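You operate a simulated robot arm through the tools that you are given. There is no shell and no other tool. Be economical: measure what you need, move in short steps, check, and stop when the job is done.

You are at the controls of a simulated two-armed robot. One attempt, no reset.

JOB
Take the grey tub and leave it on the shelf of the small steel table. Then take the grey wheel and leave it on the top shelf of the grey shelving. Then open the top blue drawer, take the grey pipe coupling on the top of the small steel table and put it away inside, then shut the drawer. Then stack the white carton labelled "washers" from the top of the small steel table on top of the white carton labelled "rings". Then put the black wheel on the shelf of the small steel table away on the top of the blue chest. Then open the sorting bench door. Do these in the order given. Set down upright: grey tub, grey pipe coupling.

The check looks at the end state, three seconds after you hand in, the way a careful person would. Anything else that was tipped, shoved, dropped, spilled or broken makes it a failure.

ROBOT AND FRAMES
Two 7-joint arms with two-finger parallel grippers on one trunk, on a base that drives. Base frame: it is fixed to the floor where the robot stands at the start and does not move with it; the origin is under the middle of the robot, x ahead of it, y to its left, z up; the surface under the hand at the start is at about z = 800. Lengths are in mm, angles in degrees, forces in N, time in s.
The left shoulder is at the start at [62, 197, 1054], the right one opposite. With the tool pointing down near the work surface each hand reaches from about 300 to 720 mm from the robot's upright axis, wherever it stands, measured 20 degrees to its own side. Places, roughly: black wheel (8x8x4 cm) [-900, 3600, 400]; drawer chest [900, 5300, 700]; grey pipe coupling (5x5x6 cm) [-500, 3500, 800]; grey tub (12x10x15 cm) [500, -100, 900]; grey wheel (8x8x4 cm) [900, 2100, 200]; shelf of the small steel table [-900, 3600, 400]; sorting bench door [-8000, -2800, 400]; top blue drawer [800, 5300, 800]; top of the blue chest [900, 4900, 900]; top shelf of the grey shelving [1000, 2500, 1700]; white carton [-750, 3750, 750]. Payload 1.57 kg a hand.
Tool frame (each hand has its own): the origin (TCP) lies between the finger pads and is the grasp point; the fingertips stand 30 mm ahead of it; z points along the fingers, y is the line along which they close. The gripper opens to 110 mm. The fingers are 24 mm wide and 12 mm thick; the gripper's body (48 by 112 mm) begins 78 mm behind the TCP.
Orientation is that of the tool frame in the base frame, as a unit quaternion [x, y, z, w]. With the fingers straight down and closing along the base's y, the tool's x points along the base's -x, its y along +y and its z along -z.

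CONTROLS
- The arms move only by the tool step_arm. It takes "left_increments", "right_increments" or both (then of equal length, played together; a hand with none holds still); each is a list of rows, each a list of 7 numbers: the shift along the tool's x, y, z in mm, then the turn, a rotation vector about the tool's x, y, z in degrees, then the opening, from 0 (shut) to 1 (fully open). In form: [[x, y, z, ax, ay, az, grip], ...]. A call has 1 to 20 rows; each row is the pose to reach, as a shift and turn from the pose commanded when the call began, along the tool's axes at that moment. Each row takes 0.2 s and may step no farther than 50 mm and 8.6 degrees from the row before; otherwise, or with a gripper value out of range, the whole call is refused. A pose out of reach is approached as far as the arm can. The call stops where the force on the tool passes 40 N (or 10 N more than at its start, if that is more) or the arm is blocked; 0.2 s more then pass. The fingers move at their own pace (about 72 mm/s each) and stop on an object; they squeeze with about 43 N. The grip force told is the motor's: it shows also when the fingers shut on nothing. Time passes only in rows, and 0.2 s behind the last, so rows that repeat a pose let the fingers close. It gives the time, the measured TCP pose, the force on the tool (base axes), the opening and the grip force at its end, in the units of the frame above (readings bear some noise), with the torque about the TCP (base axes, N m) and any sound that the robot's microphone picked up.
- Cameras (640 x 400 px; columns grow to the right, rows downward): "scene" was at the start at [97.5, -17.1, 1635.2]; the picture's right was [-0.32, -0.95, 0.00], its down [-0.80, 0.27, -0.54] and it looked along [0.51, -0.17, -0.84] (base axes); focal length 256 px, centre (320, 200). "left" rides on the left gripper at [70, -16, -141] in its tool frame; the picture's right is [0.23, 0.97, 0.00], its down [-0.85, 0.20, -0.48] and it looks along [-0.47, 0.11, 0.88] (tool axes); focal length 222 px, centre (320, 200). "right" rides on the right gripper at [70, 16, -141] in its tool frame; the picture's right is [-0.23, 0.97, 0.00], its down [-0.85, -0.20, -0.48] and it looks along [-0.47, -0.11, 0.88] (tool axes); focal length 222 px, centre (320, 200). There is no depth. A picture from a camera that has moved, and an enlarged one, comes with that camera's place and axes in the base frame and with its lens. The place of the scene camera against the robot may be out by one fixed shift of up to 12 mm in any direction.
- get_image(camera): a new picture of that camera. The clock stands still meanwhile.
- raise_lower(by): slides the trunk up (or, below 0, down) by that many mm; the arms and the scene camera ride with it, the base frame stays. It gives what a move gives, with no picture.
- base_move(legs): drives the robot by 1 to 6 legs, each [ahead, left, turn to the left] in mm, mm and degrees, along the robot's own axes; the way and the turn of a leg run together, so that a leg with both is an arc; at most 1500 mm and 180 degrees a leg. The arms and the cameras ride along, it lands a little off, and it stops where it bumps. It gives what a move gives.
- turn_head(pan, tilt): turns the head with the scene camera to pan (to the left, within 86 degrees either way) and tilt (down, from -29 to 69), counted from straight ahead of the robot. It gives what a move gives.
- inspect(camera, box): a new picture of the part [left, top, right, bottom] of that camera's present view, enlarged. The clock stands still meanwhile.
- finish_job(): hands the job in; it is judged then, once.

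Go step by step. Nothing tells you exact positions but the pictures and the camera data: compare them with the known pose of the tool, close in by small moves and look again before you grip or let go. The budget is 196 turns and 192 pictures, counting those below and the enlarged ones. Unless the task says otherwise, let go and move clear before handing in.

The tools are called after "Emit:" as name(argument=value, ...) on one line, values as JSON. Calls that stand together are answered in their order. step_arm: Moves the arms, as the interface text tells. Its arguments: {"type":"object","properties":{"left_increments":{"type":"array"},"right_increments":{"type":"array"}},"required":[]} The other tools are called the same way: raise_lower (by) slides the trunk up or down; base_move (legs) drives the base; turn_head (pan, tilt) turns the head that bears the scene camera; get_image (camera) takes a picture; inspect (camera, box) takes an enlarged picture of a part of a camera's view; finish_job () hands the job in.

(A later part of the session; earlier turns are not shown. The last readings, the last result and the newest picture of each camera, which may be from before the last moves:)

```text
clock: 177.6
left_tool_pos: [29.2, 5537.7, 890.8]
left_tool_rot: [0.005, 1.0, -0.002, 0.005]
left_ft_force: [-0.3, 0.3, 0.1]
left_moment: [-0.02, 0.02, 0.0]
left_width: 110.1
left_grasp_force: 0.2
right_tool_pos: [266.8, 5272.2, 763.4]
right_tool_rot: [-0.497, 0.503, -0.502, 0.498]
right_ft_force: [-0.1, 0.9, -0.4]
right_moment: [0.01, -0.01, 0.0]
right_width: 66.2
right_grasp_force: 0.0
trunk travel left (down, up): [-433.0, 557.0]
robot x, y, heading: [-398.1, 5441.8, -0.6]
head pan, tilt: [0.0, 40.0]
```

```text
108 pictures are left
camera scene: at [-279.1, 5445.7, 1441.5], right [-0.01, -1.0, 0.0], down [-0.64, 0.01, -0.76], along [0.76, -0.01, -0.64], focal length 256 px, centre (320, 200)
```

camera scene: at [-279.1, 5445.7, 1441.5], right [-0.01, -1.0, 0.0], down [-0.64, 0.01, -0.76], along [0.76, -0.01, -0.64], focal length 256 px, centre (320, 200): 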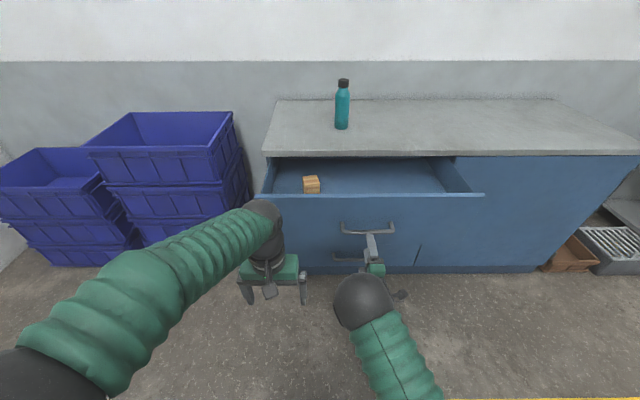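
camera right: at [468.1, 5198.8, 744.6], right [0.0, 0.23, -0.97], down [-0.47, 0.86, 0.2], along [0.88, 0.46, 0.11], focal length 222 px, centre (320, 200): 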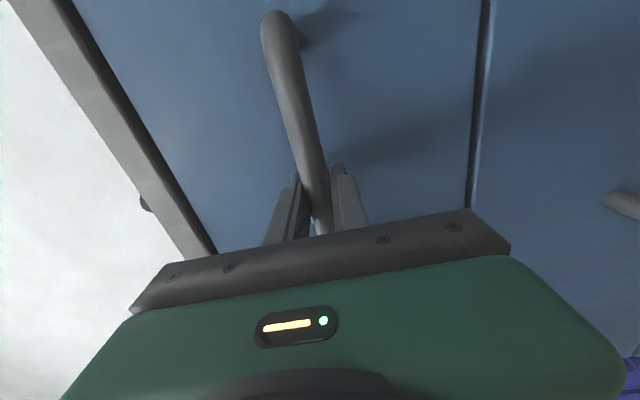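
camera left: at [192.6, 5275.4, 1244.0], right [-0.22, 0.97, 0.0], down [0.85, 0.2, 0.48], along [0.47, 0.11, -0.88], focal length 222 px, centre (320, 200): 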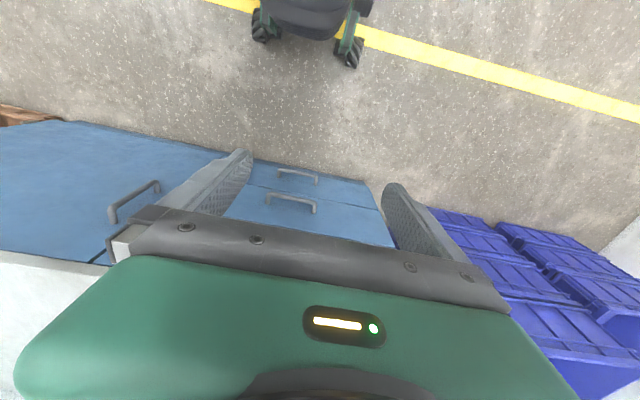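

The drawer is open about 260 mm. I'll strafe right away from it and then fold the right arm in open space.

Emit:
base_move(legs=[[0, -800, 0.6]])

Emit:
step_arm(right_increments=[[0, 0, 0, -4.62, 4.62, 4.62, 0.6], [0, 0, 0, -9.24, 9.24, 9.24, 0.6], [0, 0, 0, -13.86, 13.86, 13.86, 0.6], [0, 0, 0, -18.48, 18.48, 18.48, 0.6], [0, 0, 0, -23.1, 23.1, 23.1, 0.6], [0, 0, 0, -27.72, 27.72, 27.72, 0.6], [0, 0, 0, -32.34, 32.34, 32.34, 0.6], [0, 0, 0, -36.96, 36.96, 36.96, 0.6], [0, 0, 0, -41.58, 41.58, 41.58, 0.6], [0, 0, 0, -46.2, 46.2, 46.2, 0.6], [0, 0, 0, -50.82, 50.82, 50.82, 0.6], [0, 0, 0, -55.44, 55.44, 55.44, 0.6], [0, 0, 0, -60.06, 60.06, 60.06, 0.6], [0, 0, 0, -64.68, 64.68, 64.68, 0.6], [0, 0, 0, -69.3, 69.3, 69.3, 0.6], [0, 0, 0, -69.3, 69.3, 69.3, 0.6]])

Emit:
turn_head(pan=-60, tilt=35)

Emit:
get_image(camera="scene")

```text
clock: 181.9
left_tool_pos: [23.4, 4727.2, 891.6]
left_tool_rot: [0.006, 1.0, -0.003, 0.006]
left_ft_force: [-0.1, -0.3, 0.4]
left_moment: [0.01, -0.02, 0.01]
left_width: 109.8
left_grasp_force: 0.1
right_tool_pos: [256.7, 4461.8, 763.3]
right_tool_rot: [0.497, -0.503, 0.504, -0.496]
right_ft_force: [-0.2, -0.6, -0.2]
right_moment: [-0.01, 0.0, 0.02]
right_width: 65.9
right_grasp_force: 0.0
trunk travel left (down, up): [-433.0, 557.0]
robot x, y, heading: [-407.7, 4632.9, -0.7]
head pan, tilt: [0.0, 40.0]
```

```text
clock: 185.3
left_tool_pos: [19.7, 4725.3, 891.7]
left_tool_rot: [0.006, 1.0, -0.001, 0.007]
left_ft_force: [-0.3, 0.1, 0.7]
left_moment: [0.0, -0.02, 0.01]
left_width: 109.9
left_grasp_force: 0.0
right_tool_pos: [257.5, 4461.3, 763.8]
right_tool_rot: [0.007, 1.0, 0.001, 0.001]
right_ft_force: [0.7, -0.3, 0.3]
right_moment: [-0.01, -0.02, 0.0]
right_width: 66.1
right_grasp_force: 0.1
trunk travel left (down, up): [-433.0, 557.0]
robot x, y, heading: [-405.0, 4629.2, -0.2]
head pan, tilt: [0.0, 40.0]
```

```text
clock: 186.6
left_tool_pos: [20.5, 4724.7, 891.7]
left_tool_rot: [0.006, 1.0, -0.002, 0.006]
left_ft_force: [0.0, -0.2, 0.4]
left_moment: [0.0, -0.02, -0.02]
left_width: 110.0
left_grasp_force: 0.1
right_tool_pos: [257.5, 4460.7, 762.8]
right_tool_rot: [0.007, 1.0, 0.001, 0.0]
right_ft_force: [-0.5, 0.1, -1.1]
right_moment: [-0.04, -0.02, 0.02]
right_width: 66.2
right_grasp_force: 0.1
trunk travel left (down, up): [-433.0, 557.0]
robot x, y, heading: [-403.9, 4629.5, -0.4]
head pan, tilt: [-60.0, 35.0]
```

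```text
107 pictures are left
camera scene: at [-328.8, 4558.7, 1449.2], right [-0.87, -0.49, 0.0], down [-0.28, 0.5, -0.82], along [0.4, -0.71, -0.57], focal length 256 px, centre (320, 200)
```

scene: 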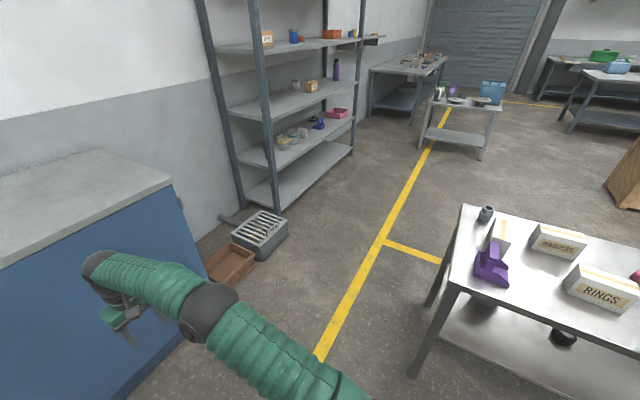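

The right arm folded cleanly. I'll retract it fully, raise the trunk, and drive round to the right side of the small table, facing it.

Emit:
step_arm(right_increments=[[38, -10, -12, 0, 0, 0, 0.6], [76, -20, -24, 0, 0, 0, 0.6], [114, -30, -36, 0, 0, 0, 0.6], [152, -40, -48, 0, 0, 0, 0.6], [190, -50, -60, 0, 0, 0, 0.6], [228, -60, -72, 0, 0, 0, 0.6], [266, -70, -84, 0, 0, 0, 0.6], [300, -80, -96, 0, 0, 0, 0.6], [300, -80, -96, 0, 0, 0, 0.6]])

Emit:
raise_lower(by=215)

Emit:
base_move(legs=[[450, 0, 0], [0, -1040, 0], [0, 0, 180]])

Emit:
turn_head(pan=0, tilt=40)

Emit:
get_image(camera="scene")

```text
clock: 188.6
left_tool_pos: [21.4, 4725.2, 891.2]
left_tool_rot: [0.006, 1.0, -0.002, 0.006]
left_ft_force: [0.5, -0.4, -1.0]
left_moment: [-0.02, 0.0, 0.02]
left_width: 110.2
left_grasp_force: 0.1
right_tool_pos: [-41.8, 4382.5, 862.5]
right_tool_rot: [0.007, 1.0, 0.0, -0.001]
right_ft_force: [0.8, -0.6, 0.0]
right_moment: [0.02, -0.01, 0.0]
right_width: 66.0
right_grasp_force: 0.0
trunk travel left (down, up): [-433.0, 557.0]
robot x, y, heading: [-402.6, 4631.7, -0.5]
head pan, tilt: [-60.0, 35.0]
```

```text
clock: 190.9
left_tool_pos: [20.4, 4724.3, 1106.1]
left_tool_rot: [0.006, 1.0, -0.002, 0.005]
left_ft_force: [-0.2, 0.4, -0.7]
left_moment: [0.03, -0.02, 0.03]
left_width: 110.2
left_grasp_force: 0.0
right_tool_pos: [-41.5, 4382.6, 1077.6]
right_tool_rot: [0.008, 1.0, 0.001, 0.0]
right_ft_force: [-0.9, 0.0, -0.3]
right_moment: [-0.02, -0.01, 0.0]
right_width: 65.8
right_grasp_force: 0.0
trunk travel left (down, up): [-648.0, 342.0]
robot x, y, heading: [-404.4, 4632.7, -0.5]
head pan, tilt: [-60.0, 35.0]
```

```text
clock: 205.7
left_tool_pos: [-383.1, 3541.5, 1106.4]
left_tool_rot: [0.999, -0.052, -0.006, -0.003]
left_ft_force: [0.1, 0.3, 0.3]
left_moment: [0.0, -0.02, -0.02]
left_width: 110.0
left_grasp_force: 0.1
right_tool_pos: [-289.6, 3877.2, 1077.8]
right_tool_rot: [0.999, -0.054, 0.001, 0.001]
right_ft_force: [-0.2, -0.6, -0.2]
right_moment: [0.0, 0.04, -0.04]
right_width: 66.1
right_grasp_force: 0.0
trunk travel left (down, up): [-648.0, 342.0]
robot x, y, heading: [49.1, 3599.4, 174.3]
head pan, tilt: [-60.0, 35.0]
```

```text
clock: 207.0
left_tool_pos: [-383.6, 3540.9, 1107.0]
left_tool_rot: [0.999, -0.051, -0.007, -0.001]
left_ft_force: [1.1, -0.2, -0.8]
left_moment: [0.03, 0.0, 0.03]
left_width: 110.1
left_grasp_force: 0.0
right_tool_pos: [-289.0, 3876.3, 1077.5]
right_tool_rot: [0.999, -0.052, -0.001, 0.001]
right_ft_force: [0.2, 0.0, -0.3]
right_moment: [-0.01, -0.02, -0.03]
right_width: 66.1
right_grasp_force: 0.1
trunk travel left (down, up): [-648.0, 342.0]
robot x, y, heading: [46.4, 3594.7, 174.4]
head pan, tilt: [0.0, 40.0]
```

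```text
106 pictures are left
camera scene: at [-69.5, 3615.2, 1656.6], right [0.1, 0.99, 0.0], down [0.64, -0.07, -0.77], along [-0.76, 0.08, -0.64], focal length 256 px, centre (320, 200)
```

scene: 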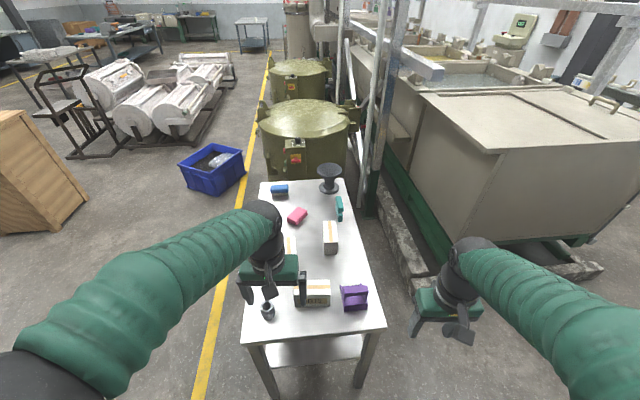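

I'm facing the small table from its right end. I'll correct the heading by 5.6° and look closely.

Emit:
base_move(legs=[[0, 0, 5.6]])

Emit:
inspect(camera="scene", box=[220, 150, 420, 350])

Emit:
get_image(camera="left")

```text
clock: 207.9
left_tool_pos: [-375.8, 3498.7, 1106.4]
left_tool_rot: [1.0, -0.003, -0.007, -0.001]
left_ft_force: [-0.6, 0.2, 0.2]
left_moment: [-0.02, 0.0, 0.01]
left_width: 110.3
left_grasp_force: 0.1
right_tool_pos: [-313.7, 3841.9, 1077.8]
right_tool_rot: [1.0, -0.003, -0.001, 0.001]
right_ft_force: [-0.2, 0.7, -0.3]
right_moment: [-0.01, 0.0, 0.01]
right_width: 65.9
right_grasp_force: 0.0
trunk travel left (down, up): [-648.0, 342.0]
robot x, y, heading: [45.4, 3599.4, 179.8]
head pan, tilt: [0.0, 40.0]
```

```text
2.00 times, centred on (320, 250) of scene
camera zoom: at [-69.9, 3604.7, 1656.7], right [0.0, 1.0, 0.0], down [0.64, 0.0, -0.77], along [-0.77, 0.0, -0.64], focal length 512 px, centre (320, 100)
```

zoom: 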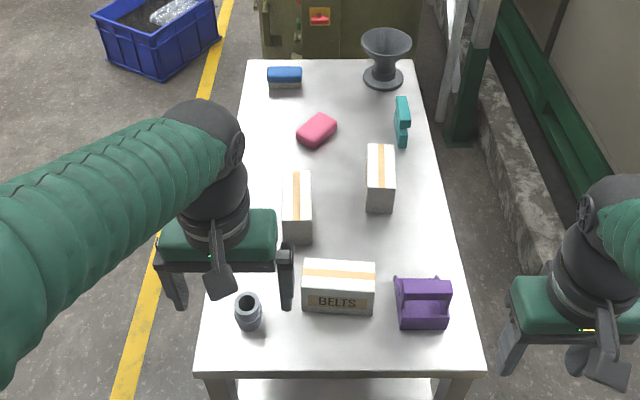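

```text
104 pictures are left
camera left: at [-304.3, 3514.5, 1247.8], right [0.22, -0.98, -0.01], down [-0.85, -0.2, 0.49], along [-0.48, -0.1, -0.87], focal length 222 px, centre (320, 200)
```

left: 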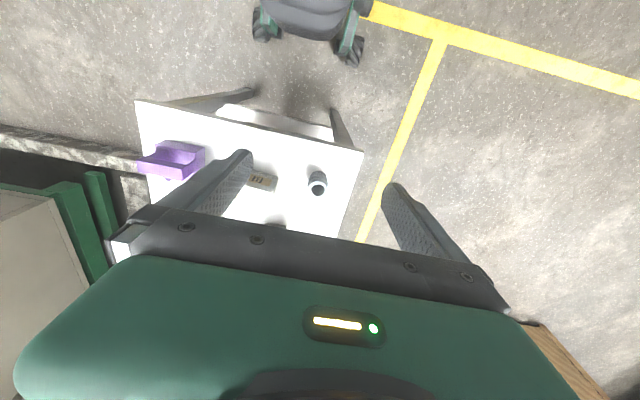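

The carton near me is "BELTS", a distractor; washers and rings are further on. The coupling is near [-515, 3479]. I'll move the left hand over it and part way down.

Emit:
step_arm(left_increments=[[-22, 4, 36, 0, 0, 0, 1], [-44, 8, 72, 0, 0, 0, 1], [-66, 12, 108, 0, 0, 0, 1], [-88, 16, 144, 0, 0, 0, 1], [-108, 20, 180, 0, 0, 0, 1], [-120, 20, 200, 0, 0, 0, 1], [-120, 20, 200, 0, 0, 0, 1]])

Emit:
get_image(camera="left")

Emit:
inspect(camera="scene", box=[220, 150, 420, 350])

```text
clock: 209.5
left_tool_pos: [-500.4, 3481.4, 909.7]
left_tool_rot: [1.0, -0.003, -0.007, -0.002]
left_ft_force: [-0.1, 0.0, -0.1]
left_moment: [-0.02, 0.0, -0.01]
left_width: 110.3
left_grasp_force: 0.0
right_tool_pos: [-313.3, 3840.8, 1078.3]
right_tool_rot: [1.0, -0.003, -0.001, 0.001]
right_ft_force: [0.5, 0.2, -1.1]
right_moment: [0.02, 0.0, 0.02]
right_width: 66.0
right_grasp_force: 0.0
trunk travel left (down, up): [-648.0, 342.0]
robot x, y, heading: [51.3, 3596.6, 179.8]
head pan, tilt: [0.0, 40.0]
```

```text
103 pictures are left
camera left: at [-428.9, 3496.9, 1051.3], right [0.22, -0.98, -0.01], down [-0.85, -0.2, 0.49], along [-0.48, -0.1, -0.87], focal length 222 px, centre (320, 200)
```

left: 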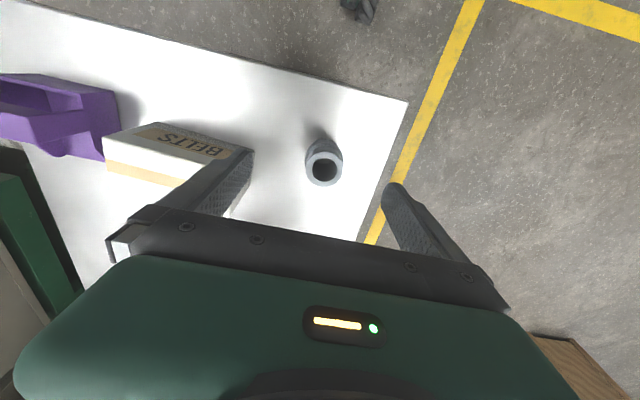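

```text
2.00 times, centred on (320, 250) of scene
camera zoom: at [-70.7, 3603.7, 1656.6], right [0.0, 1.0, 0.0], down [0.64, 0.0, -0.76], along [-0.76, 0.0, -0.64], focal length 512 px, centre (320, 100)
```

zoom: 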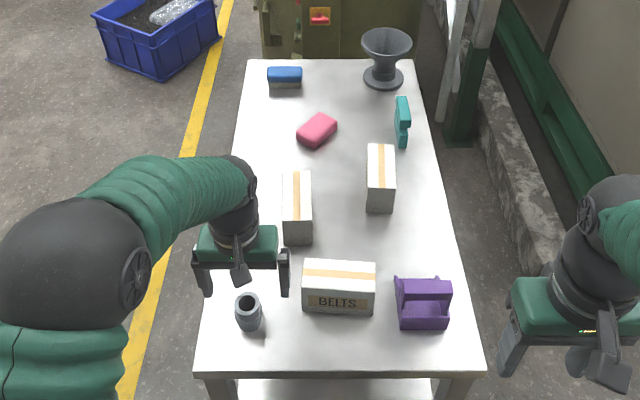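

The coupling's top centre is at about [-521, 3474]. I'll narrow the opening to keep clear of the BELTS carton, centre over it and go down to z≈825.

Emit:
step_arm(left_increments=[[-20, 7, 10, 0, 0, 0, 0.7], [-20, 7, 35, 0, 0, 0, 0.7], [-20, 7, 60, 0, 0, 0, 0.7], [-20, 7, 85, 0, 0, 0, 0.7], [-20, 7, 85, 0, 0, 0, 0.7]])

Emit:
get_image(camera="left")

```text
clock: 210.7
left_tool_pos: [-520.6, 3472.7, 825.5]
left_tool_rot: [1.0, -0.002, -0.008, -0.001]
left_ft_force: [-0.7, 0.7, -0.1]
left_moment: [-0.03, 0.0, 0.03]
left_width: 77.2
left_grasp_force: 0.0
right_tool_pos: [-313.8, 3841.4, 1079.8]
right_tool_rot: [1.0, -0.003, -0.001, 0.001]
right_ft_force: [-0.1, 0.1, 0.4]
right_moment: [0.02, -0.01, 0.0]
right_width: 66.0
right_grasp_force: 0.0
trunk travel left (down, up): [-648.0, 342.0]
robot x, y, heading: [47.5, 3599.2, 179.9]
head pan, tilt: [0.0, 40.0]
```

```text
101 pictures are left
camera left: at [-449.4, 3487.8, 966.8], right [0.22, -0.98, -0.01], down [-0.85, -0.2, 0.49], along [-0.48, -0.1, -0.87], focal length 222 px, centre (320, 200)
```

left: 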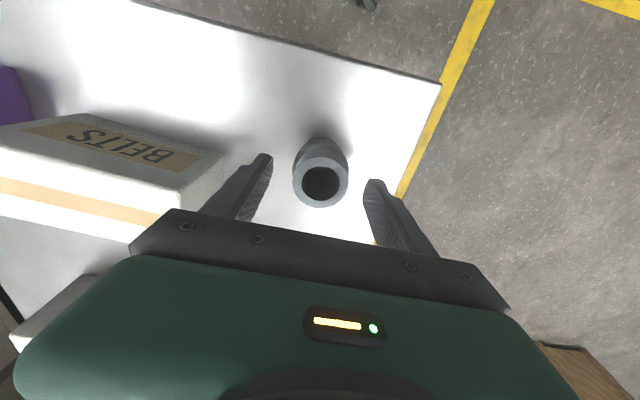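

It's centred between the fingers. I'll descend with a small forward correction.

Emit:
step_arm(left_increments=[[-8, 0, 18, 0, 0, 0, 0.7], [-8, 0, 36, 0, 0, 0, 0.7], [-8, 0, 50, 0, 0, 0, 0.7], [-8, 0, 50, 0, 0, 0, 0.7]])

Emit:
get_image(camera="left")

```text
clock: 211.7
left_tool_pos: [-529.0, 3473.9, 780.3]
left_tool_rot: [1.0, -0.003, -0.011, 0.0]
left_ft_force: [0.3, -1.5, 36.0]
left_moment: [-1.38, -0.37, -0.17]
left_width: 77.9
left_grasp_force: 1.0
right_tool_pos: [-310.2, 3842.6, 1080.3]
right_tool_rot: [1.0, -0.002, -0.002, 0.001]
right_ft_force: [-0.4, 0.3, 0.0]
right_moment: [0.0, -0.01, 0.02]
right_width: 66.0
right_grasp_force: 0.1
trunk travel left (down, up): [-648.0, 342.0]
robot x, y, heading: [45.3, 3598.5, 179.8]
head pan, tilt: [0.0, 40.0]
```

```text
100 pictures are left
camera left: at [-456.5, 3489.5, 920.6], right [0.22, -0.98, -0.01], down [-0.85, -0.19, 0.5], along [-0.49, -0.11, -0.87], focal length 222 px, centre (320, 200)
```

left: 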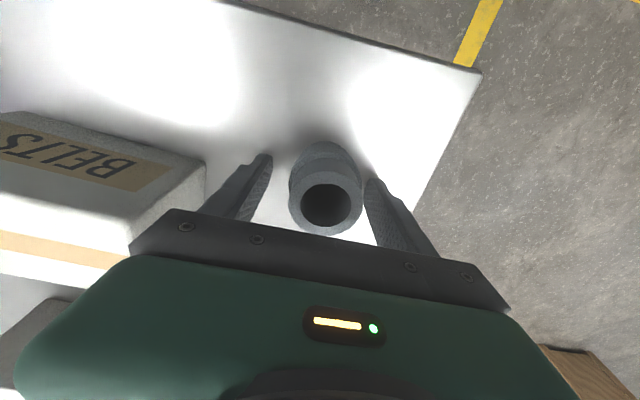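

The fingertips touch the table (surface z≈750). I'll ease up 6 mm and close on the coupling.

Emit:
step_arm(left_increments=[[0, 0, -10, 0, 0, 0, 0.7], [0, 0, -10, 0, 0, 0, 0.4], [0, 0, -10, 0, 0, 0, 0.2], [0, 0, -10, 0, 0, 0, 0.2], [0, 0, -10, 0, 0, 0, 0.2]])

Emit:
step_arm(left_increments=[[0, 0, -40, 0, 0, 0, 0.2], [0, 0, -80, 0, 0, 0, 0.2], [0, 0, -125, 0, 0, 0, 0.2], [0, 0, -170, 0, 0, 0, 0.2], [0, 0, -215, 0, 0, 0, 0.2], [0, 0, -260, 0, 0, 0, 0.2], [0, 0, -260, 0, 0, 0, 0.2]])

Emit:
get_image(camera="left")

```text
clock: 212.9
left_tool_pos: [-527.8, 3473.3, 784.5]
left_tool_rot: [1.0, -0.002, -0.008, -0.002]
left_ft_force: [0.2, 0.5, -0.4]
left_moment: [0.0, 0.04, -0.03]
left_width: 46.2
left_grasp_force: 42.8
right_tool_pos: [-313.4, 3841.3, 1078.9]
right_tool_rot: [1.0, -0.002, -0.001, 0.001]
right_ft_force: [0.5, 0.8, -1.1]
right_moment: [-0.04, 0.02, 0.03]
right_width: 66.1
right_grasp_force: 0.0
trunk travel left (down, up): [-648.0, 342.0]
robot x, y, heading: [48.4, 3596.6, 179.6]
head pan, tilt: [0.0, 40.0]
```

```text
clock: 214.5
left_tool_pos: [-525.2, 3472.0, 1045.1]
left_tool_rot: [1.0, -0.003, -0.006, -0.002]
left_ft_force: [0.9, -0.1, -0.2]
left_moment: [-0.02, -0.05, 0.02]
left_width: 46.3
left_grasp_force: 42.2
right_tool_pos: [-314.4, 3841.4, 1078.2]
right_tool_rot: [1.0, -0.003, -0.001, 0.001]
right_ft_force: [0.3, 0.7, -0.7]
right_moment: [0.05, 0.0, -0.02]
right_width: 66.0
right_grasp_force: 0.0
trunk travel left (down, up): [-648.0, 342.0]
robot x, y, heading: [47.2, 3596.4, 179.8]
head pan, tilt: [0.0, 40.0]
```

```text
99 pictures are left
camera left: at [-453.8, 3486.9, 1184.6], right [0.22, -0.97, -0.01], down [-0.85, -0.2, 0.49], along [-0.48, -0.1, -0.87], focal length 222 px, centre (320, 200)
```

left: 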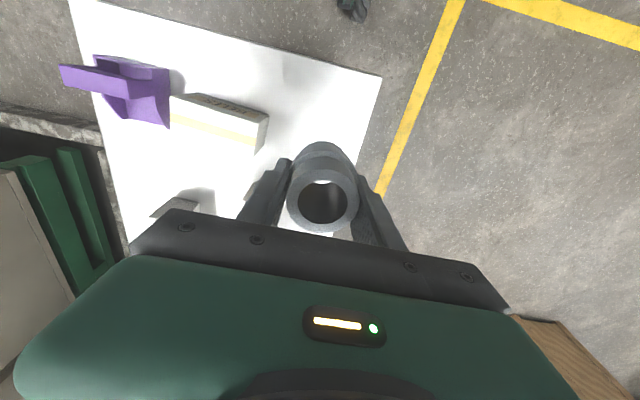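

The coupling is gripped (46 mm), with its bottom 34 mm below the TCP. I'll turn back and drive to the open drawer.

Emit:
base_move(legs=[[0, 0, -179.8], [-200, 600, 0], [-50, 850, 0]])

Emit:
get_image(camera="scene")

```text
clock: 229.6
left_tool_pos: [393.4, 5196.8, 1044.2]
left_tool_rot: [0.008, 1.0, 0.0, 0.007]
left_ft_force: [0.5, 0.5, -0.5]
left_moment: [0.03, -0.01, 0.0]
left_width: 46.5
left_grasp_force: 43.0
right_tool_pos: [178.6, 4829.4, 1077.6]
right_tool_rot: [0.008, 1.0, 0.002, 0.001]
right_ft_force: [-0.3, -0.4, -0.3]
right_moment: [0.0, -0.01, 0.0]
right_width: 66.0
right_grasp_force: 0.1
trunk travel left (down, up): [-648.0, 342.0]
robot x, y, heading: [-180.2, 5082.3, -0.9]
head pan, tilt: [0.0, 40.0]
```

```text
98 pictures are left
camera scene: at [-63.8, 5080.1, 1656.6], right [-0.01, -1.0, 0.0], down [-0.64, 0.01, -0.76], along [0.76, -0.01, -0.64], focal length 256 px, centre (320, 200)
```

scene: 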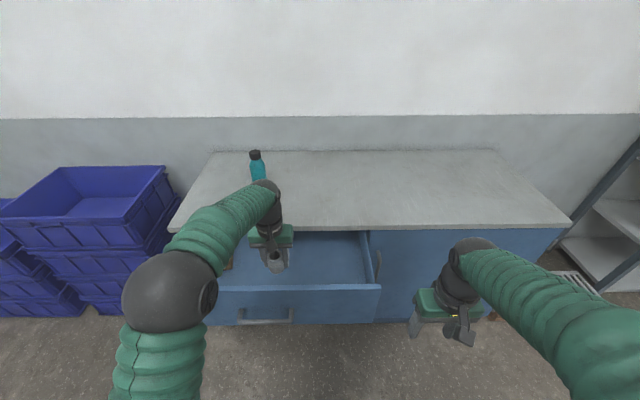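

I'm at the drawer. I'll look through the left camera to check where the coupling is over the drawer interior.

Emit:
get_image(camera="left")

Emit:
inspect(camera="scene", box=[180, 190, 420, 340])

```text
97 pictures are left
camera left: at [321.0, 5181.5, 1184.6], right [-0.21, 0.98, 0.0], down [0.85, 0.19, 0.49], along [0.48, 0.1, -0.87], focal length 222 px, centre (320, 200)
```

left: 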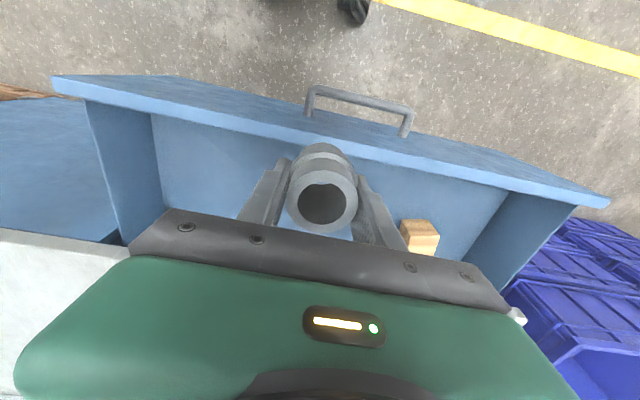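

```text
2.67 times, centred on (300, 265) of scene
camera zoom: at [-63.8, 5080.1, 1656.6], right [-0.01, -1.0, 0.0], down [-0.64, 0.01, -0.76], along [0.76, -0.01, -0.64], focal length 682 px, centre (373, 27)
```

zoom: 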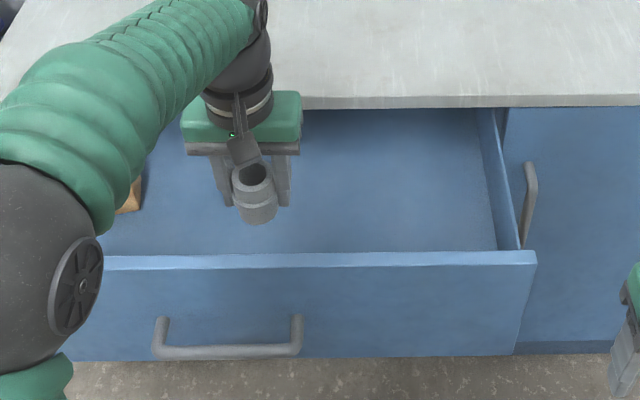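

The drawer interior spans x≈405–655 here. I'll drive 70 forward and reach 65 so the coupling is over the middle, then descend.

Emit:
base_move(legs=[[70, 0, 0.9]])

Emit:
step_arm(left_increments=[[-30, 0, 0, 0, 0, 0, 0.2], [-60, 0, 20, 0, 0, 0, 0.2], [-60, 0, 60, 0, 0, 0, 0.2], [-60, 0, 100, 0, 0, 0, 0.2], [-60, 0, 140, 0, 0, 0, 0.2], [-60, 0, 140, 0, 0, 0, 0.2]])

Emit:
get_image(camera="left")

Emit:
inspect(camera="scene", box=[180, 190, 420, 340])

```text
clock: 230.7
left_tool_pos: [454.9, 5206.8, 1045.9]
left_tool_rot: [0.001, 1.0, -0.003, 0.01]
left_ft_force: [0.2, 0.2, -0.3]
left_moment: [-0.01, -0.06, 0.03]
left_width: 46.0
left_grasp_force: 43.4
right_tool_pos: [245.3, 4838.3, 1081.2]
right_tool_rot: [0.001, 1.0, 0.0, 0.004]
right_ft_force: [-0.2, 0.6, -0.5]
right_moment: [-0.04, -0.01, 0.0]
right_width: 65.9
right_grasp_force: 0.0
trunk travel left (down, up): [-648.0, 342.0]
robot x, y, heading: [-113.8, 5080.3, -0.1]
head pan, tilt: [0.0, 40.0]
```

```text
clock: 232.1
left_tool_pos: [519.0, 5210.4, 903.2]
left_tool_rot: [0.0, 1.0, -0.001, 0.008]
left_ft_force: [0.5, 0.1, -0.5]
left_moment: [-0.03, -0.01, 0.01]
left_width: 46.1
left_grasp_force: 43.1
right_tool_pos: [250.9, 4838.1, 1077.8]
right_tool_rot: [0.002, 1.0, 0.001, 0.001]
right_ft_force: [1.2, 0.4, 0.0]
right_moment: [-0.01, 0.0, 0.04]
right_width: 65.9
right_grasp_force: 0.1
trunk travel left (down, up): [-648.0, 342.0]
robot x, y, heading: [-110.1, 5079.9, 0.2]
head pan, tilt: [0.0, 40.0]
```

```text
95 pictures are left
camera left: at [446.5, 5193.5, 1043.4], right [-0.23, 0.97, -0.01], down [0.85, 0.2, 0.49], along [0.48, 0.11, -0.87], focal length 222 px, centre (320, 200)
```

left: 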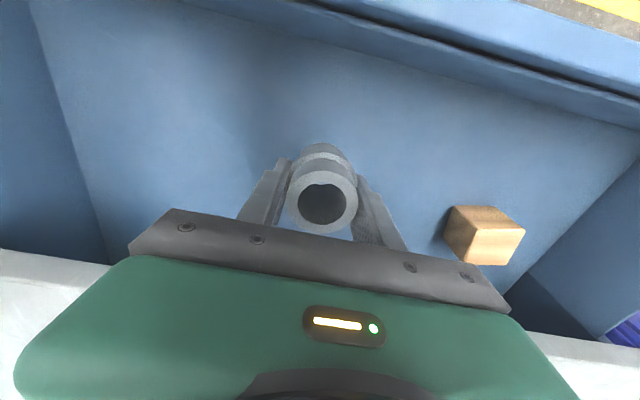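

```text
2.67 times, centred on (300, 265) of scene
camera zoom: at [6.1, 5086.1, 1656.5], right [0.0, -1.0, 0.0], down [-0.64, 0.0, -0.76], along [0.76, 0.0, -0.64], focal length 682 px, centre (373, 27)
```

zoom: 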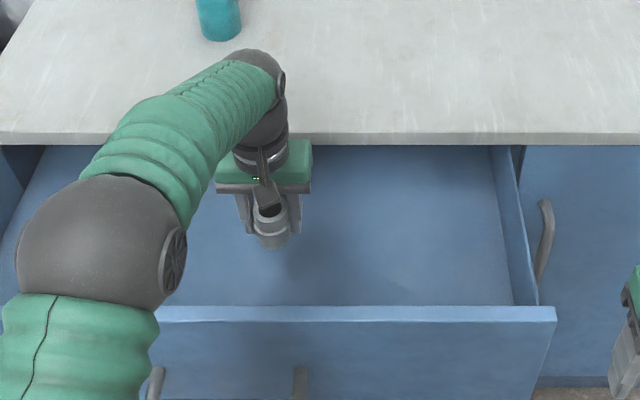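

It's clear inside the drawer. I'll descend further, guarded.

Emit:
step_arm(left_increments=[[0, 0, 35, 0, 0, 0, 0.2], [0, 0, 70, 0, 0, 0, 0.2], [0, 0, 100, 0, 0, 0, 0.2], [0, 0, 100, 0, 0, 0, 0.2]])

Emit:
get_image(camera="left")

Emit:
get_image(camera="scene")

```text
clock: 233.1
left_tool_pos: [521.5, 5207.1, 804.1]
left_tool_rot: [0.001, 1.0, -0.002, 0.007]
left_ft_force: [-0.5, 0.1, -0.7]
left_moment: [-0.06, 0.01, -0.01]
left_width: 46.3
left_grasp_force: 43.2
right_tool_pos: [251.8, 4837.8, 1078.2]
right_tool_rot: [0.001, 1.0, 0.001, 0.001]
right_ft_force: [0.2, -0.2, -0.3]
right_moment: [0.05, -0.01, -0.04]
right_width: 65.9
right_grasp_force: 0.0
trunk travel left (down, up): [-648.0, 342.0]
robot x, y, heading: [-110.1, 5083.9, -0.2]
head pan, tilt: [0.0, 40.0]
```

```text
93 pictures are left
camera left: at [448.9, 5191.2, 946.0], right [-0.23, 0.97, -0.01], down [0.85, 0.2, 0.49], along [0.48, 0.11, -0.87], focal length 222 px, centre (320, 200)
```

left: 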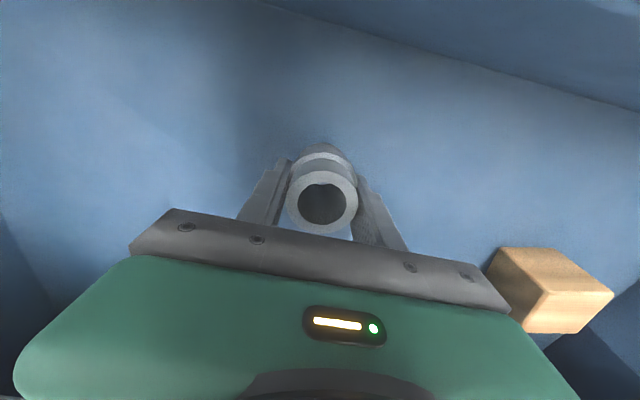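

```text
92 pictures are left
camera scene: at [6.2, 5086.1, 1656.5], right [0.0, -1.0, 0.0], down [-0.64, 0.0, -0.76], along [0.76, 0.0, -0.64], focal length 256 px, centre (320, 200)
```

scene: 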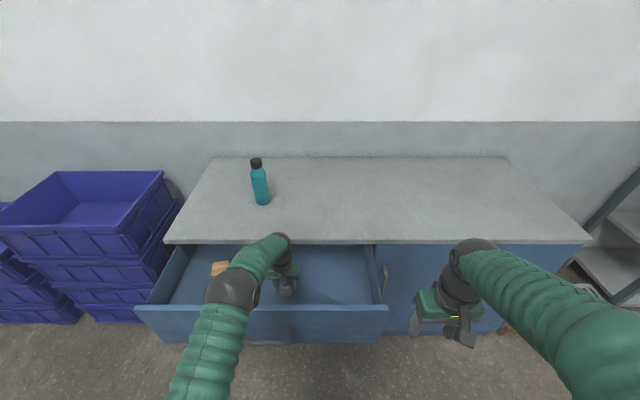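

I'll keep creeping down in small guarded rows until the coupling touches the drawer floor.

Emit:
step_arm(left_increments=[[0, 0, 6, 0, 0, 0, 0.2], [0, 0, 12, 0, 0, 0, 0.2], [0, 0, 18, 0, 0, 0, 0.2], [0, 0, 24, 0, 0, 0, 0.2], [0, 0, 30, 0, 0, 0, 0.2], [0, 0, 36, 0, 0, 0, 0.2], [0, 0, 36, 0, 0, 0, 0.2]])

Emit:
get_image(camera="left")

```text
clock: 234.6
left_tool_pos: [532.0, 5206.7, 777.6]
left_tool_rot: [0.001, 1.0, -0.002, 0.016]
left_ft_force: [0.8, -0.4, 31.0]
left_moment: [0.19, 0.73, -0.04]
left_width: 45.9
left_grasp_force: 43.1
right_tool_pos: [250.1, 4838.3, 1078.6]
right_tool_rot: [0.001, 1.0, 0.001, 0.001]
right_ft_force: [0.3, -0.6, 0.0]
right_moment: [-0.01, 0.04, 0.01]
right_width: 66.0
right_grasp_force: 0.0
trunk travel left (down, up): [-648.0, 342.0]
robot x, y, heading: [-111.7, 5082.1, -0.1]
head pan, tilt: [0.0, 40.0]
stopped in row 7 (left hand): the force on the tool passed its limit at 41 N (the readings are from after the stop); the commanded pose is now the measured one
```

```text
91 pictures are left
camera left: at [456.0, 5190.8, 917.9], right [-0.22, 0.97, -0.01], down [0.84, 0.2, 0.51], along [0.49, 0.1, -0.86], focal length 222 px, centre (320, 200)
```

left: 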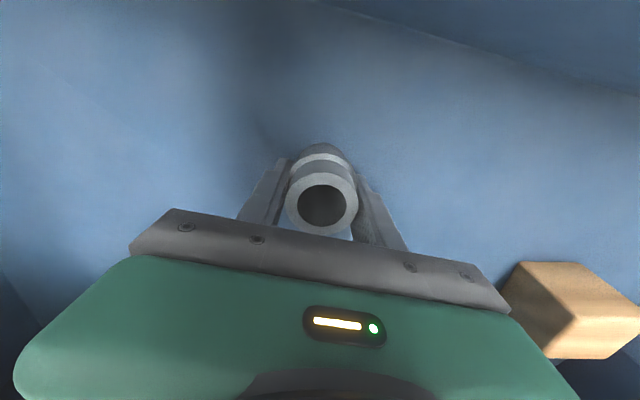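

Contact at TCP z≈778. I'll check whether that is the coupling on the floor rather than the arm on the drawer front.

Emit:
inspect(camera="scene", box=[150, 220, 330, 350])

Emit:
inspect(camera="left", box=[220, 110, 420, 250])

```text
3.08 times, centred on (240, 285) of scene
camera zoom: at [2.6, 5085.1, 1657.0], right [0.0, -1.0, 0.0], down [-0.64, 0.0, -0.77], along [0.77, 0.0, -0.64], focal length 787 px, centre (566, -62)
```

zoom: 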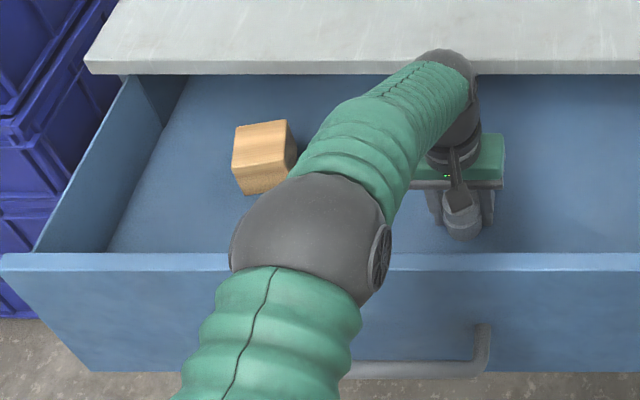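

```text
2.86 times, centred on (320, 180) of left
camera zoom: at [456.0, 5190.8, 917.9], right [-0.22, 0.97, -0.01], down [0.84, 0.2, 0.51], along [0.49, 0.1, -0.86], focal length 635 px, centre (320, 257)
```

zoom: 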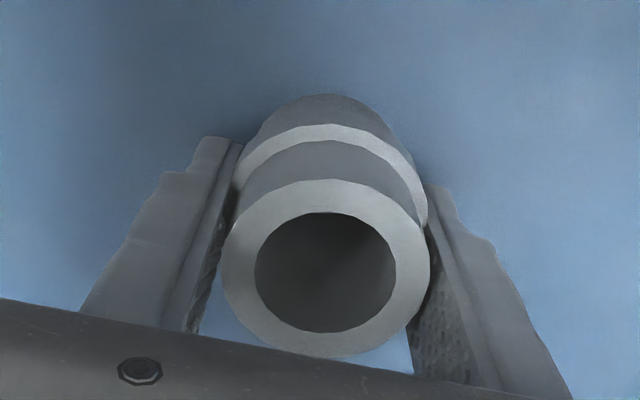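

The force is at the tool itself, so the coupling is standing on the drawer floor. I'll ease off 1.5 mm, open, and rise straight up.

Emit:
step_arm(left_increments=[[3, 0, -1.5, 0, 1, 0, 0.2], [3, 0, -1.5, 0, 1, 0, 0.2]])

Emit:
step_arm(left_increments=[[0, 0, 0, 0, 0, 0, 0.5], [0, 0, 0, 0, 0, 0, 0.65], [0, 0, 0, 0, 0, 0, 0.65], [0, 0, -30, 0, 0, 0, 0.65], [0, 0, -70, 0, 0, 0, 0.65], [0, 0, -115, 0, 0, 0, 0.65], [0, 0, -160, 0, 0, 0, 0.65], [0, 0, -205, 0, 0, 0, 0.65], [0, 0, -250, 0, 0, 0, 0.65], [0, 0, -250, 0, 0, 0, 0.65]])

Emit:
get_image(camera="left")

```text
clock: 235.2
left_tool_pos: [523.5, 5207.6, 777.8]
left_tool_rot: [0.0, 1.0, 0.0, 0.006]
left_ft_force: [1.0, 0.3, 25.4]
left_moment: [0.25, -0.06, -0.01]
left_width: 46.2
left_grasp_force: 43.4
right_tool_pos: [247.4, 4837.4, 1078.7]
right_tool_rot: [0.001, 1.0, 0.001, 0.002]
right_ft_force: [0.0, -0.4, 0.4]
right_moment: [0.01, 0.02, -0.01]
right_width: 66.0
right_grasp_force: 0.1
trunk travel left (down, up): [-648.0, 342.0]
robot x, y, heading: [-112.9, 5083.4, -0.1]
head pan, tilt: [0.0, 40.0]
```

```text
clock: 237.3
left_tool_pos: [524.9, 5207.3, 1026.3]
left_tool_rot: [0.001, 1.0, -0.001, 0.002]
left_ft_force: [0.0, -0.9, 0.4]
left_moment: [-0.02, 0.06, 0.0]
left_width: 71.6
left_grasp_force: 0.0
right_tool_pos: [250.8, 4837.7, 1078.8]
right_tool_rot: [0.001, 1.0, 0.001, 0.0]
right_ft_force: [0.5, -0.1, 0.8]
right_moment: [-0.01, 0.03, -0.03]
right_width: 66.0
right_grasp_force: 0.0
trunk travel left (down, up): [-648.0, 342.0]
robot x, y, heading: [-111.7, 5081.1, -0.2]
head pan, tilt: [0.0, 40.0]
```

```text
88 pictures are left
camera left: at [453.9, 5190.7, 1168.0], right [-0.22, 0.97, 0.0], down [0.85, 0.2, 0.48], along [0.47, 0.11, -0.88], focal length 222 px, centre (320, 200)
```

left: 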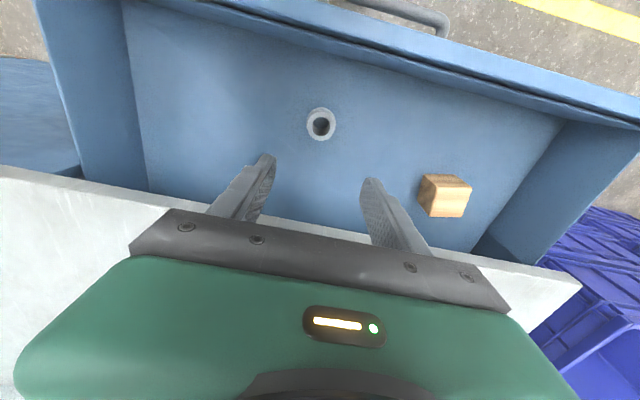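

The coupling stands upright in the drawer. To shut it I'll push the front panel with closed fingertips pitched 45°, so first I move the left hand back in front of the drawer.

Emit:
base_move(legs=[[-80, 0, 0]])

Emit:
step_arm(left_increments=[[30, -10, 0, 0, 0, 0, 0.3], [60, -20, 0, 0, -7.5, 0, 0], [90, -30, 0, 0, -15, 0, 0], [115, -40, 0, 0, -22.5, 0, 0], [120, -50, 0, 0, -30, 0, 0], [125, -60, 0, 0, -37.5, 0, 0], [130, -65, 0, 0, -45, 0, 0], [130, -65, 0, 0, -45, 0, 0]])

Emit:
step_arm(left_increments=[[28, 0, 28, 0, 0, 0, 0], [56, 0, 56, 0, 0, 0, 0], [84, 0, 84, 0, 0, 0, 0], [112, 0, 112, 0, 0, 0, 0], [140, 0, 140, 0, 0, 0, 0], [164, 0, 164, 0, 0, 0, 0], [164, 0, 164, 0, 0, 0, 0]])

Emit:
get_image(camera="scene")

Emit:
get_image(camera="left")

```text
clock: 238.4
left_tool_pos: [450.2, 5207.4, 1024.3]
left_tool_rot: [0.001, 1.0, -0.001, 0.001]
left_ft_force: [0.3, -0.6, -0.4]
left_moment: [0.01, 0.01, -0.01]
left_width: 71.4
left_grasp_force: 0.1
right_tool_pos: [175.6, 4837.8, 1077.2]
right_tool_rot: [0.001, 1.0, 0.002, -0.001]
right_ft_force: [0.3, -0.1, 0.2]
right_moment: [0.02, 0.05, 0.01]
right_width: 66.0
right_grasp_force: 0.1
trunk travel left (down, up): [-648.0, 342.0]
robot x, y, heading: [-192.2, 5084.8, -0.2]
head pan, tilt: [0.0, 40.0]
```

```text
clock: 240.0
left_tool_pos: [342.9, 5282.4, 1070.2]
left_tool_rot: [-0.192, 0.9, -0.036, 0.391]
left_ft_force: [0.3, -0.9, 0.4]
left_moment: [-0.02, -0.04, -0.01]
left_width: 0.0
left_grasp_force: 21.3
right_tool_pos: [169.2, 4841.2, 1079.6]
right_tool_rot: [0.003, 1.0, -0.001, 0.002]
right_ft_force: [0.4, -0.3, -0.4]
right_moment: [-0.01, 0.0, -0.01]
right_width: 66.1
right_grasp_force: 0.1
trunk travel left (down, up): [-648.0, 342.0]
robot x, y, heading: [-189.8, 5082.6, -0.2]
head pan, tilt: [0.0, 40.0]
stopped in row 7 (left hand): the arm was blocked; the commanded pose is now the measured one
```

```text
clock: 240.6
left_tool_pos: [360.7, 5240.8, 1063.0]
left_tool_rot: [-0.212, 0.871, -0.114, 0.429]
left_ft_force: [0.9, -0.9, -0.4]
left_moment: [0.0, 0.0, 0.04]
left_width: 0.1
left_grasp_force: 21.5
right_tool_pos: [169.3, 4835.6, 1080.7]
right_tool_rot: [0.002, 1.0, 0.001, 0.002]
right_ft_force: [0.3, -0.4, 0.0]
right_moment: [0.03, -0.05, -0.03]
right_width: 65.9
right_grasp_force: 0.1
trunk travel left (down, up): [-648.0, 342.0]
robot x, y, heading: [-189.9, 5081.4, -0.1]
head pan, tilt: [0.0, 40.0]
stopped in row 2 (left hand): the arm was blocked; the commanded pose is now the measured one
```

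```text
87 pictures are left
camera scene: at [-71.9, 5083.4, 1655.7], right [0.0, -1.0, 0.0], down [-0.64, 0.0, -0.76], along [0.76, 0.0, -0.64], focal length 256 px, centre (320, 200)
```

scene: 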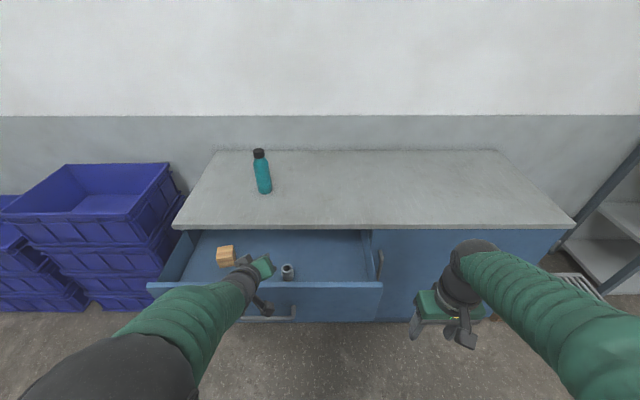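

```text
86 pictures are left
camera left: at [214.5, 5196.0, 1106.5], right [-0.39, 0.76, -0.53], down [0.03, 0.58, 0.81], along [0.92, 0.3, -0.25], focal length 222 px, centre (320, 200)
```

left: 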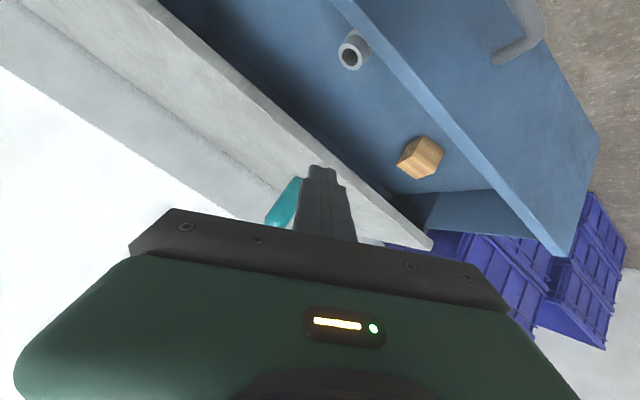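

The arm jams when close to the body. I'll back the base off 250 mm, extend the arm with a 45° pitch, and push with the base instead.

Emit:
base_move(legs=[[-260, 0, 0]])

Emit:
step_arm(left_increments=[[0, 0, 40, -0.7, 1.8, 6.9, 0], [0, 0, 80, -1.4, 3.6, 13.8, 0], [0, 0, 120, -2.1, 5.4, 20.6, 0], [0, 0, 140, -2.8, 7.2, 27.5, 0], [0, 0, 140, -2.8, 7.2, 27.5, 0]])

Emit:
get_image(camera="scene")

```text
clock: 242.4
left_tool_pos: [101.7, 5245.9, 1061.5]
left_tool_rot: [-0.214, 0.871, -0.111, 0.428]
left_ft_force: [-0.2, -0.5, -0.4]
left_moment: [-0.02, 0.02, 0.02]
left_width: 0.0
left_grasp_force: 21.1
right_tool_pos: [-88.3, 4838.2, 1079.2]
right_tool_rot: [0.003, 1.0, 0.0, 0.002]
right_ft_force: [-0.2, 0.2, 0.8]
right_moment: [0.02, -0.03, -0.01]
right_width: 66.1
right_grasp_force: 0.0
trunk travel left (down, up): [-648.0, 342.0]
robot x, y, heading: [-448.0, 5082.8, 0.1]
head pan, tilt: [0.0, 40.0]
```

```text
clock: 243.7
left_tool_pos: [210.8, 5242.8, 979.7]
left_tool_rot: [-0.002, 0.924, 0.002, 0.383]
left_ft_force: [0.5, 0.4, 0.3]
left_moment: [0.01, -0.03, -0.01]
left_width: 0.1
left_grasp_force: 21.6
right_tool_pos: [-91.4, 4837.7, 1080.4]
right_tool_rot: [0.002, 1.0, 0.001, 0.004]
right_ft_force: [-0.1, 0.3, -0.5]
right_moment: [0.0, -0.01, 0.02]
right_width: 65.8
right_grasp_force: 0.1
trunk travel left (down, up): [-648.0, 342.0]
robot x, y, heading: [-447.1, 5082.0, 0.0]
head pan, tilt: [0.0, 40.0]
```

```text
85 pictures are left
camera scene: at [-331.6, 5085.5, 1656.6], right [0.0, -1.0, 0.0], down [-0.64, 0.0, -0.76], along [0.76, 0.0, -0.64], focal length 256 px, centre (320, 200)
```

scene: 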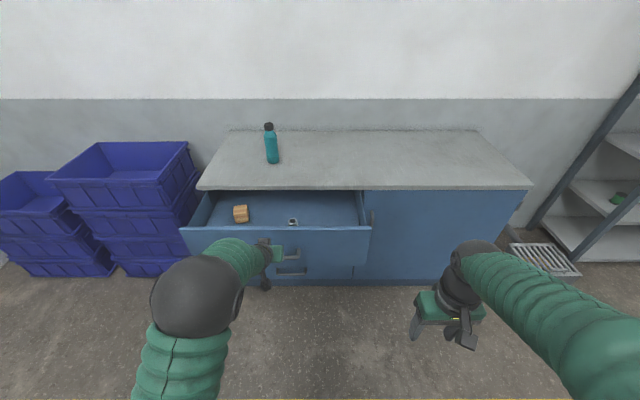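

The pose is good. I'll lower the trunk 170 so the fingertips face the panel at about z=790, shift 100 right of the handle centre, then push forward.

Emit:
raise_lower(by=-170)

Emit:
base_move(legs=[[0, -100, 0], [140, 0, 0]])

Emit:
get_image(camera="scene")

Emit:
get_image(camera="left")

```text
clock: 245.6
left_tool_pos: [209.7, 5243.8, 810.0]
left_tool_rot: [-0.004, 0.924, 0.002, 0.383]
left_ft_force: [-0.3, 0.2, 0.4]
left_moment: [-0.04, 0.02, 0.02]
left_width: 0.0
left_grasp_force: 21.1
right_tool_pos: [-91.0, 4837.4, 910.4]
right_tool_rot: [0.002, 1.0, 0.0, 0.003]
right_ft_force: [-0.6, 0.2, -0.2]
right_moment: [0.0, 0.0, 0.01]
right_width: 66.1
right_grasp_force: 0.0
trunk travel left (down, up): [-478.0, 512.0]
robot x, y, heading: [-447.9, 5082.1, 0.3]
head pan, tilt: [0.0, 40.0]
```

```text
clock: 247.6
left_tool_pos: [347.8, 5136.4, 811.2]
left_tool_rot: [-0.003, 0.924, 0.006, 0.383]
left_ft_force: [0.0, -1.3, -0.6]
left_moment: [0.04, -0.02, 0.08]
left_width: 0.0
left_grasp_force: 21.4
right_tool_pos: [47.3, 4729.8, 908.0]
right_tool_rot: [0.001, 1.0, 0.003, 0.003]
right_ft_force: [0.0, -0.6, -0.5]
right_moment: [0.04, -0.02, 0.02]
right_width: 66.0
right_grasp_force: 0.2
trunk travel left (down, up): [-478.0, 512.0]
robot x, y, heading: [-311.8, 4981.2, 0.3]
head pan, tilt: [0.0, 40.0]
```

```text
84 pictures are left
camera scene: at [-194.8, 4976.0, 1486.6], right [0.0, -1.0, -0.01], down [-0.64, 0.0, -0.76], along [0.76, 0.01, -0.64], focal length 256 px, centre (320, 200)
```

scene: 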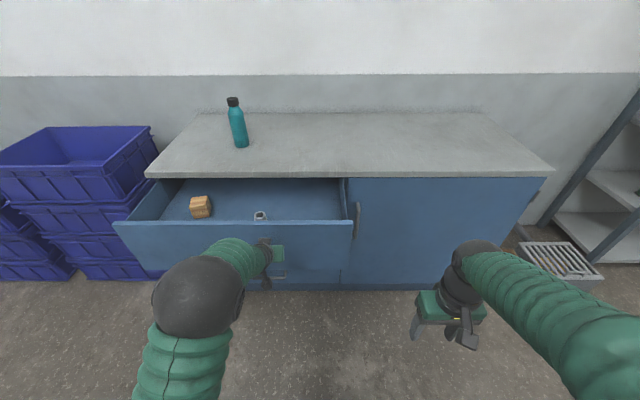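

```text
83 pictures are left
camera left: at [197.3, 5117.7, 861.8], right [-0.17, 0.97, -0.15], down [0.26, 0.19, 0.94], along [0.95, 0.12, -0.29], focal length 222 px, centre (320, 200)
```

left: 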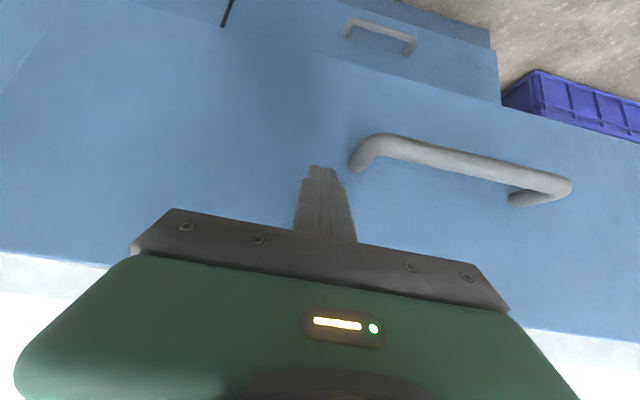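

The fingertips face the panel to the right of the handle. I'll push forward in gentle legs.

Emit:
base_move(legs=[[80, 0, 0], [70, 0, 0], [60, 0, 0]])

Emit:
get_image(camera="scene")

```text
clock: 249.9
left_tool_pos: [555.8, 5138.4, 810.7]
left_tool_rot: [-0.002, 0.924, 0.003, 0.383]
left_ft_force: [0.1, 0.7, -0.2]
left_moment: [0.02, -0.01, 0.0]
left_width: 0.0
left_grasp_force: 20.9
right_tool_pos: [255.0, 4732.2, 908.0]
right_tool_rot: [0.002, 1.0, 0.003, 0.003]
right_ft_force: [0.3, 0.2, -0.5]
right_moment: [0.02, 0.05, 0.02]
right_width: 65.9
right_grasp_force: 0.0
trunk travel left (down, up): [-478.0, 512.0]
robot x, y, heading: [-105.6, 4982.1, 0.1]
head pan, tilt: [0.0, 40.0]
```

```text
82 pictures are left
camera scene: at [13.9, 4982.5, 1486.5], right [0.0, -1.0, 0.0], down [-0.64, 0.0, -0.76], along [0.76, 0.0, -0.64], focal length 256 px, centre (320, 200)
```

scene: 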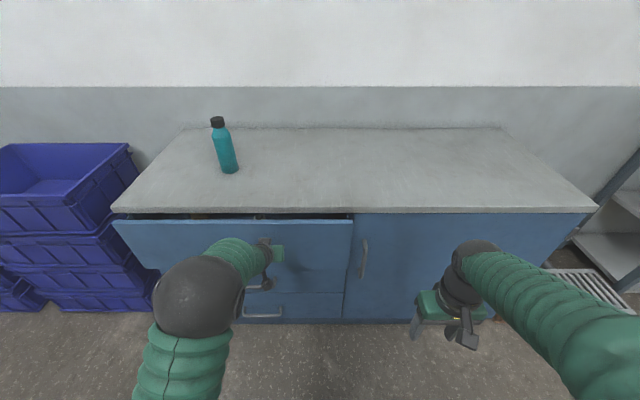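

It's nearly shut. The last stretch I'll push with the arm, guarded by force.

Emit:
step_arm(left_increments=[[-9, 0, 9, 0, 0, 0, 0], [-18, 0, 18, 0, 0, 0, 0], [-27, 0, 27, 0, 0, 0, 0], [-36, 0, 36, 0, 0, 0, 0], [-45, 0, 45, 0, 0, 0, 0], [-54, 0, 54, 0, 0, 0, 0], [-60, 0, 60, 0, 0, 0, 0], [-66, 0, 66, 0, 0, 0, 0], [-66, 0, 66, 0, 0, 0, 0]])

Emit:
inspect(camera="scene", box=[90, 180, 400, 340])

```text
clock: 251.3
left_tool_pos: [620.6, 5138.1, 809.3]
left_tool_rot: [-0.003, 0.926, 0.004, 0.377]
left_ft_force: [-25.9, 0.4, 11.7]
left_moment: [-0.03, -0.04, -0.09]
left_width: 0.0
left_grasp_force: 20.8
right_tool_pos: [248.9, 4731.7, 912.0]
right_tool_rot: [0.003, 1.0, 0.002, 0.006]
right_ft_force: [0.2, 0.5, -0.6]
right_moment: [0.0, 0.01, -0.01]
right_width: 65.8
right_grasp_force: 0.1
trunk travel left (down, up): [-478.0, 512.0]
robot x, y, heading: [-105.3, 4978.4, 0.2]
head pan, tilt: [0.0, 40.0]
stopped in row 7 (left hand): the force on the tool passed its limit at 48 N (the readings are from after the stop); the commanded pose is now the measured one
```

```text
2.06 times, centred on (245, 260) of scene
camera zoom: at [3.6, 4982.4, 1487.7], right [0.0, -1.0, 0.0], down [-0.64, 0.0, -0.77], along [0.77, 0.0, -0.64], focal length 528 px, centre (475, 76)
```

zoom: 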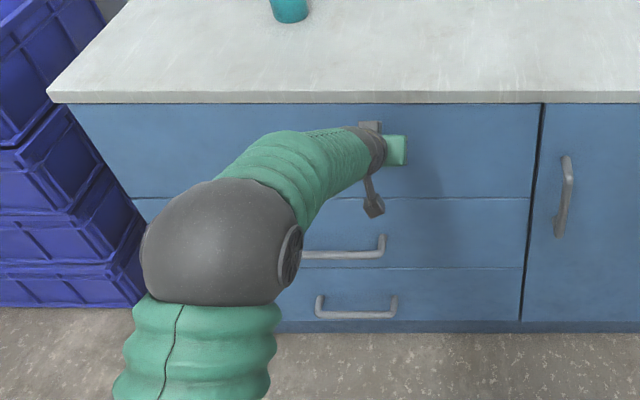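

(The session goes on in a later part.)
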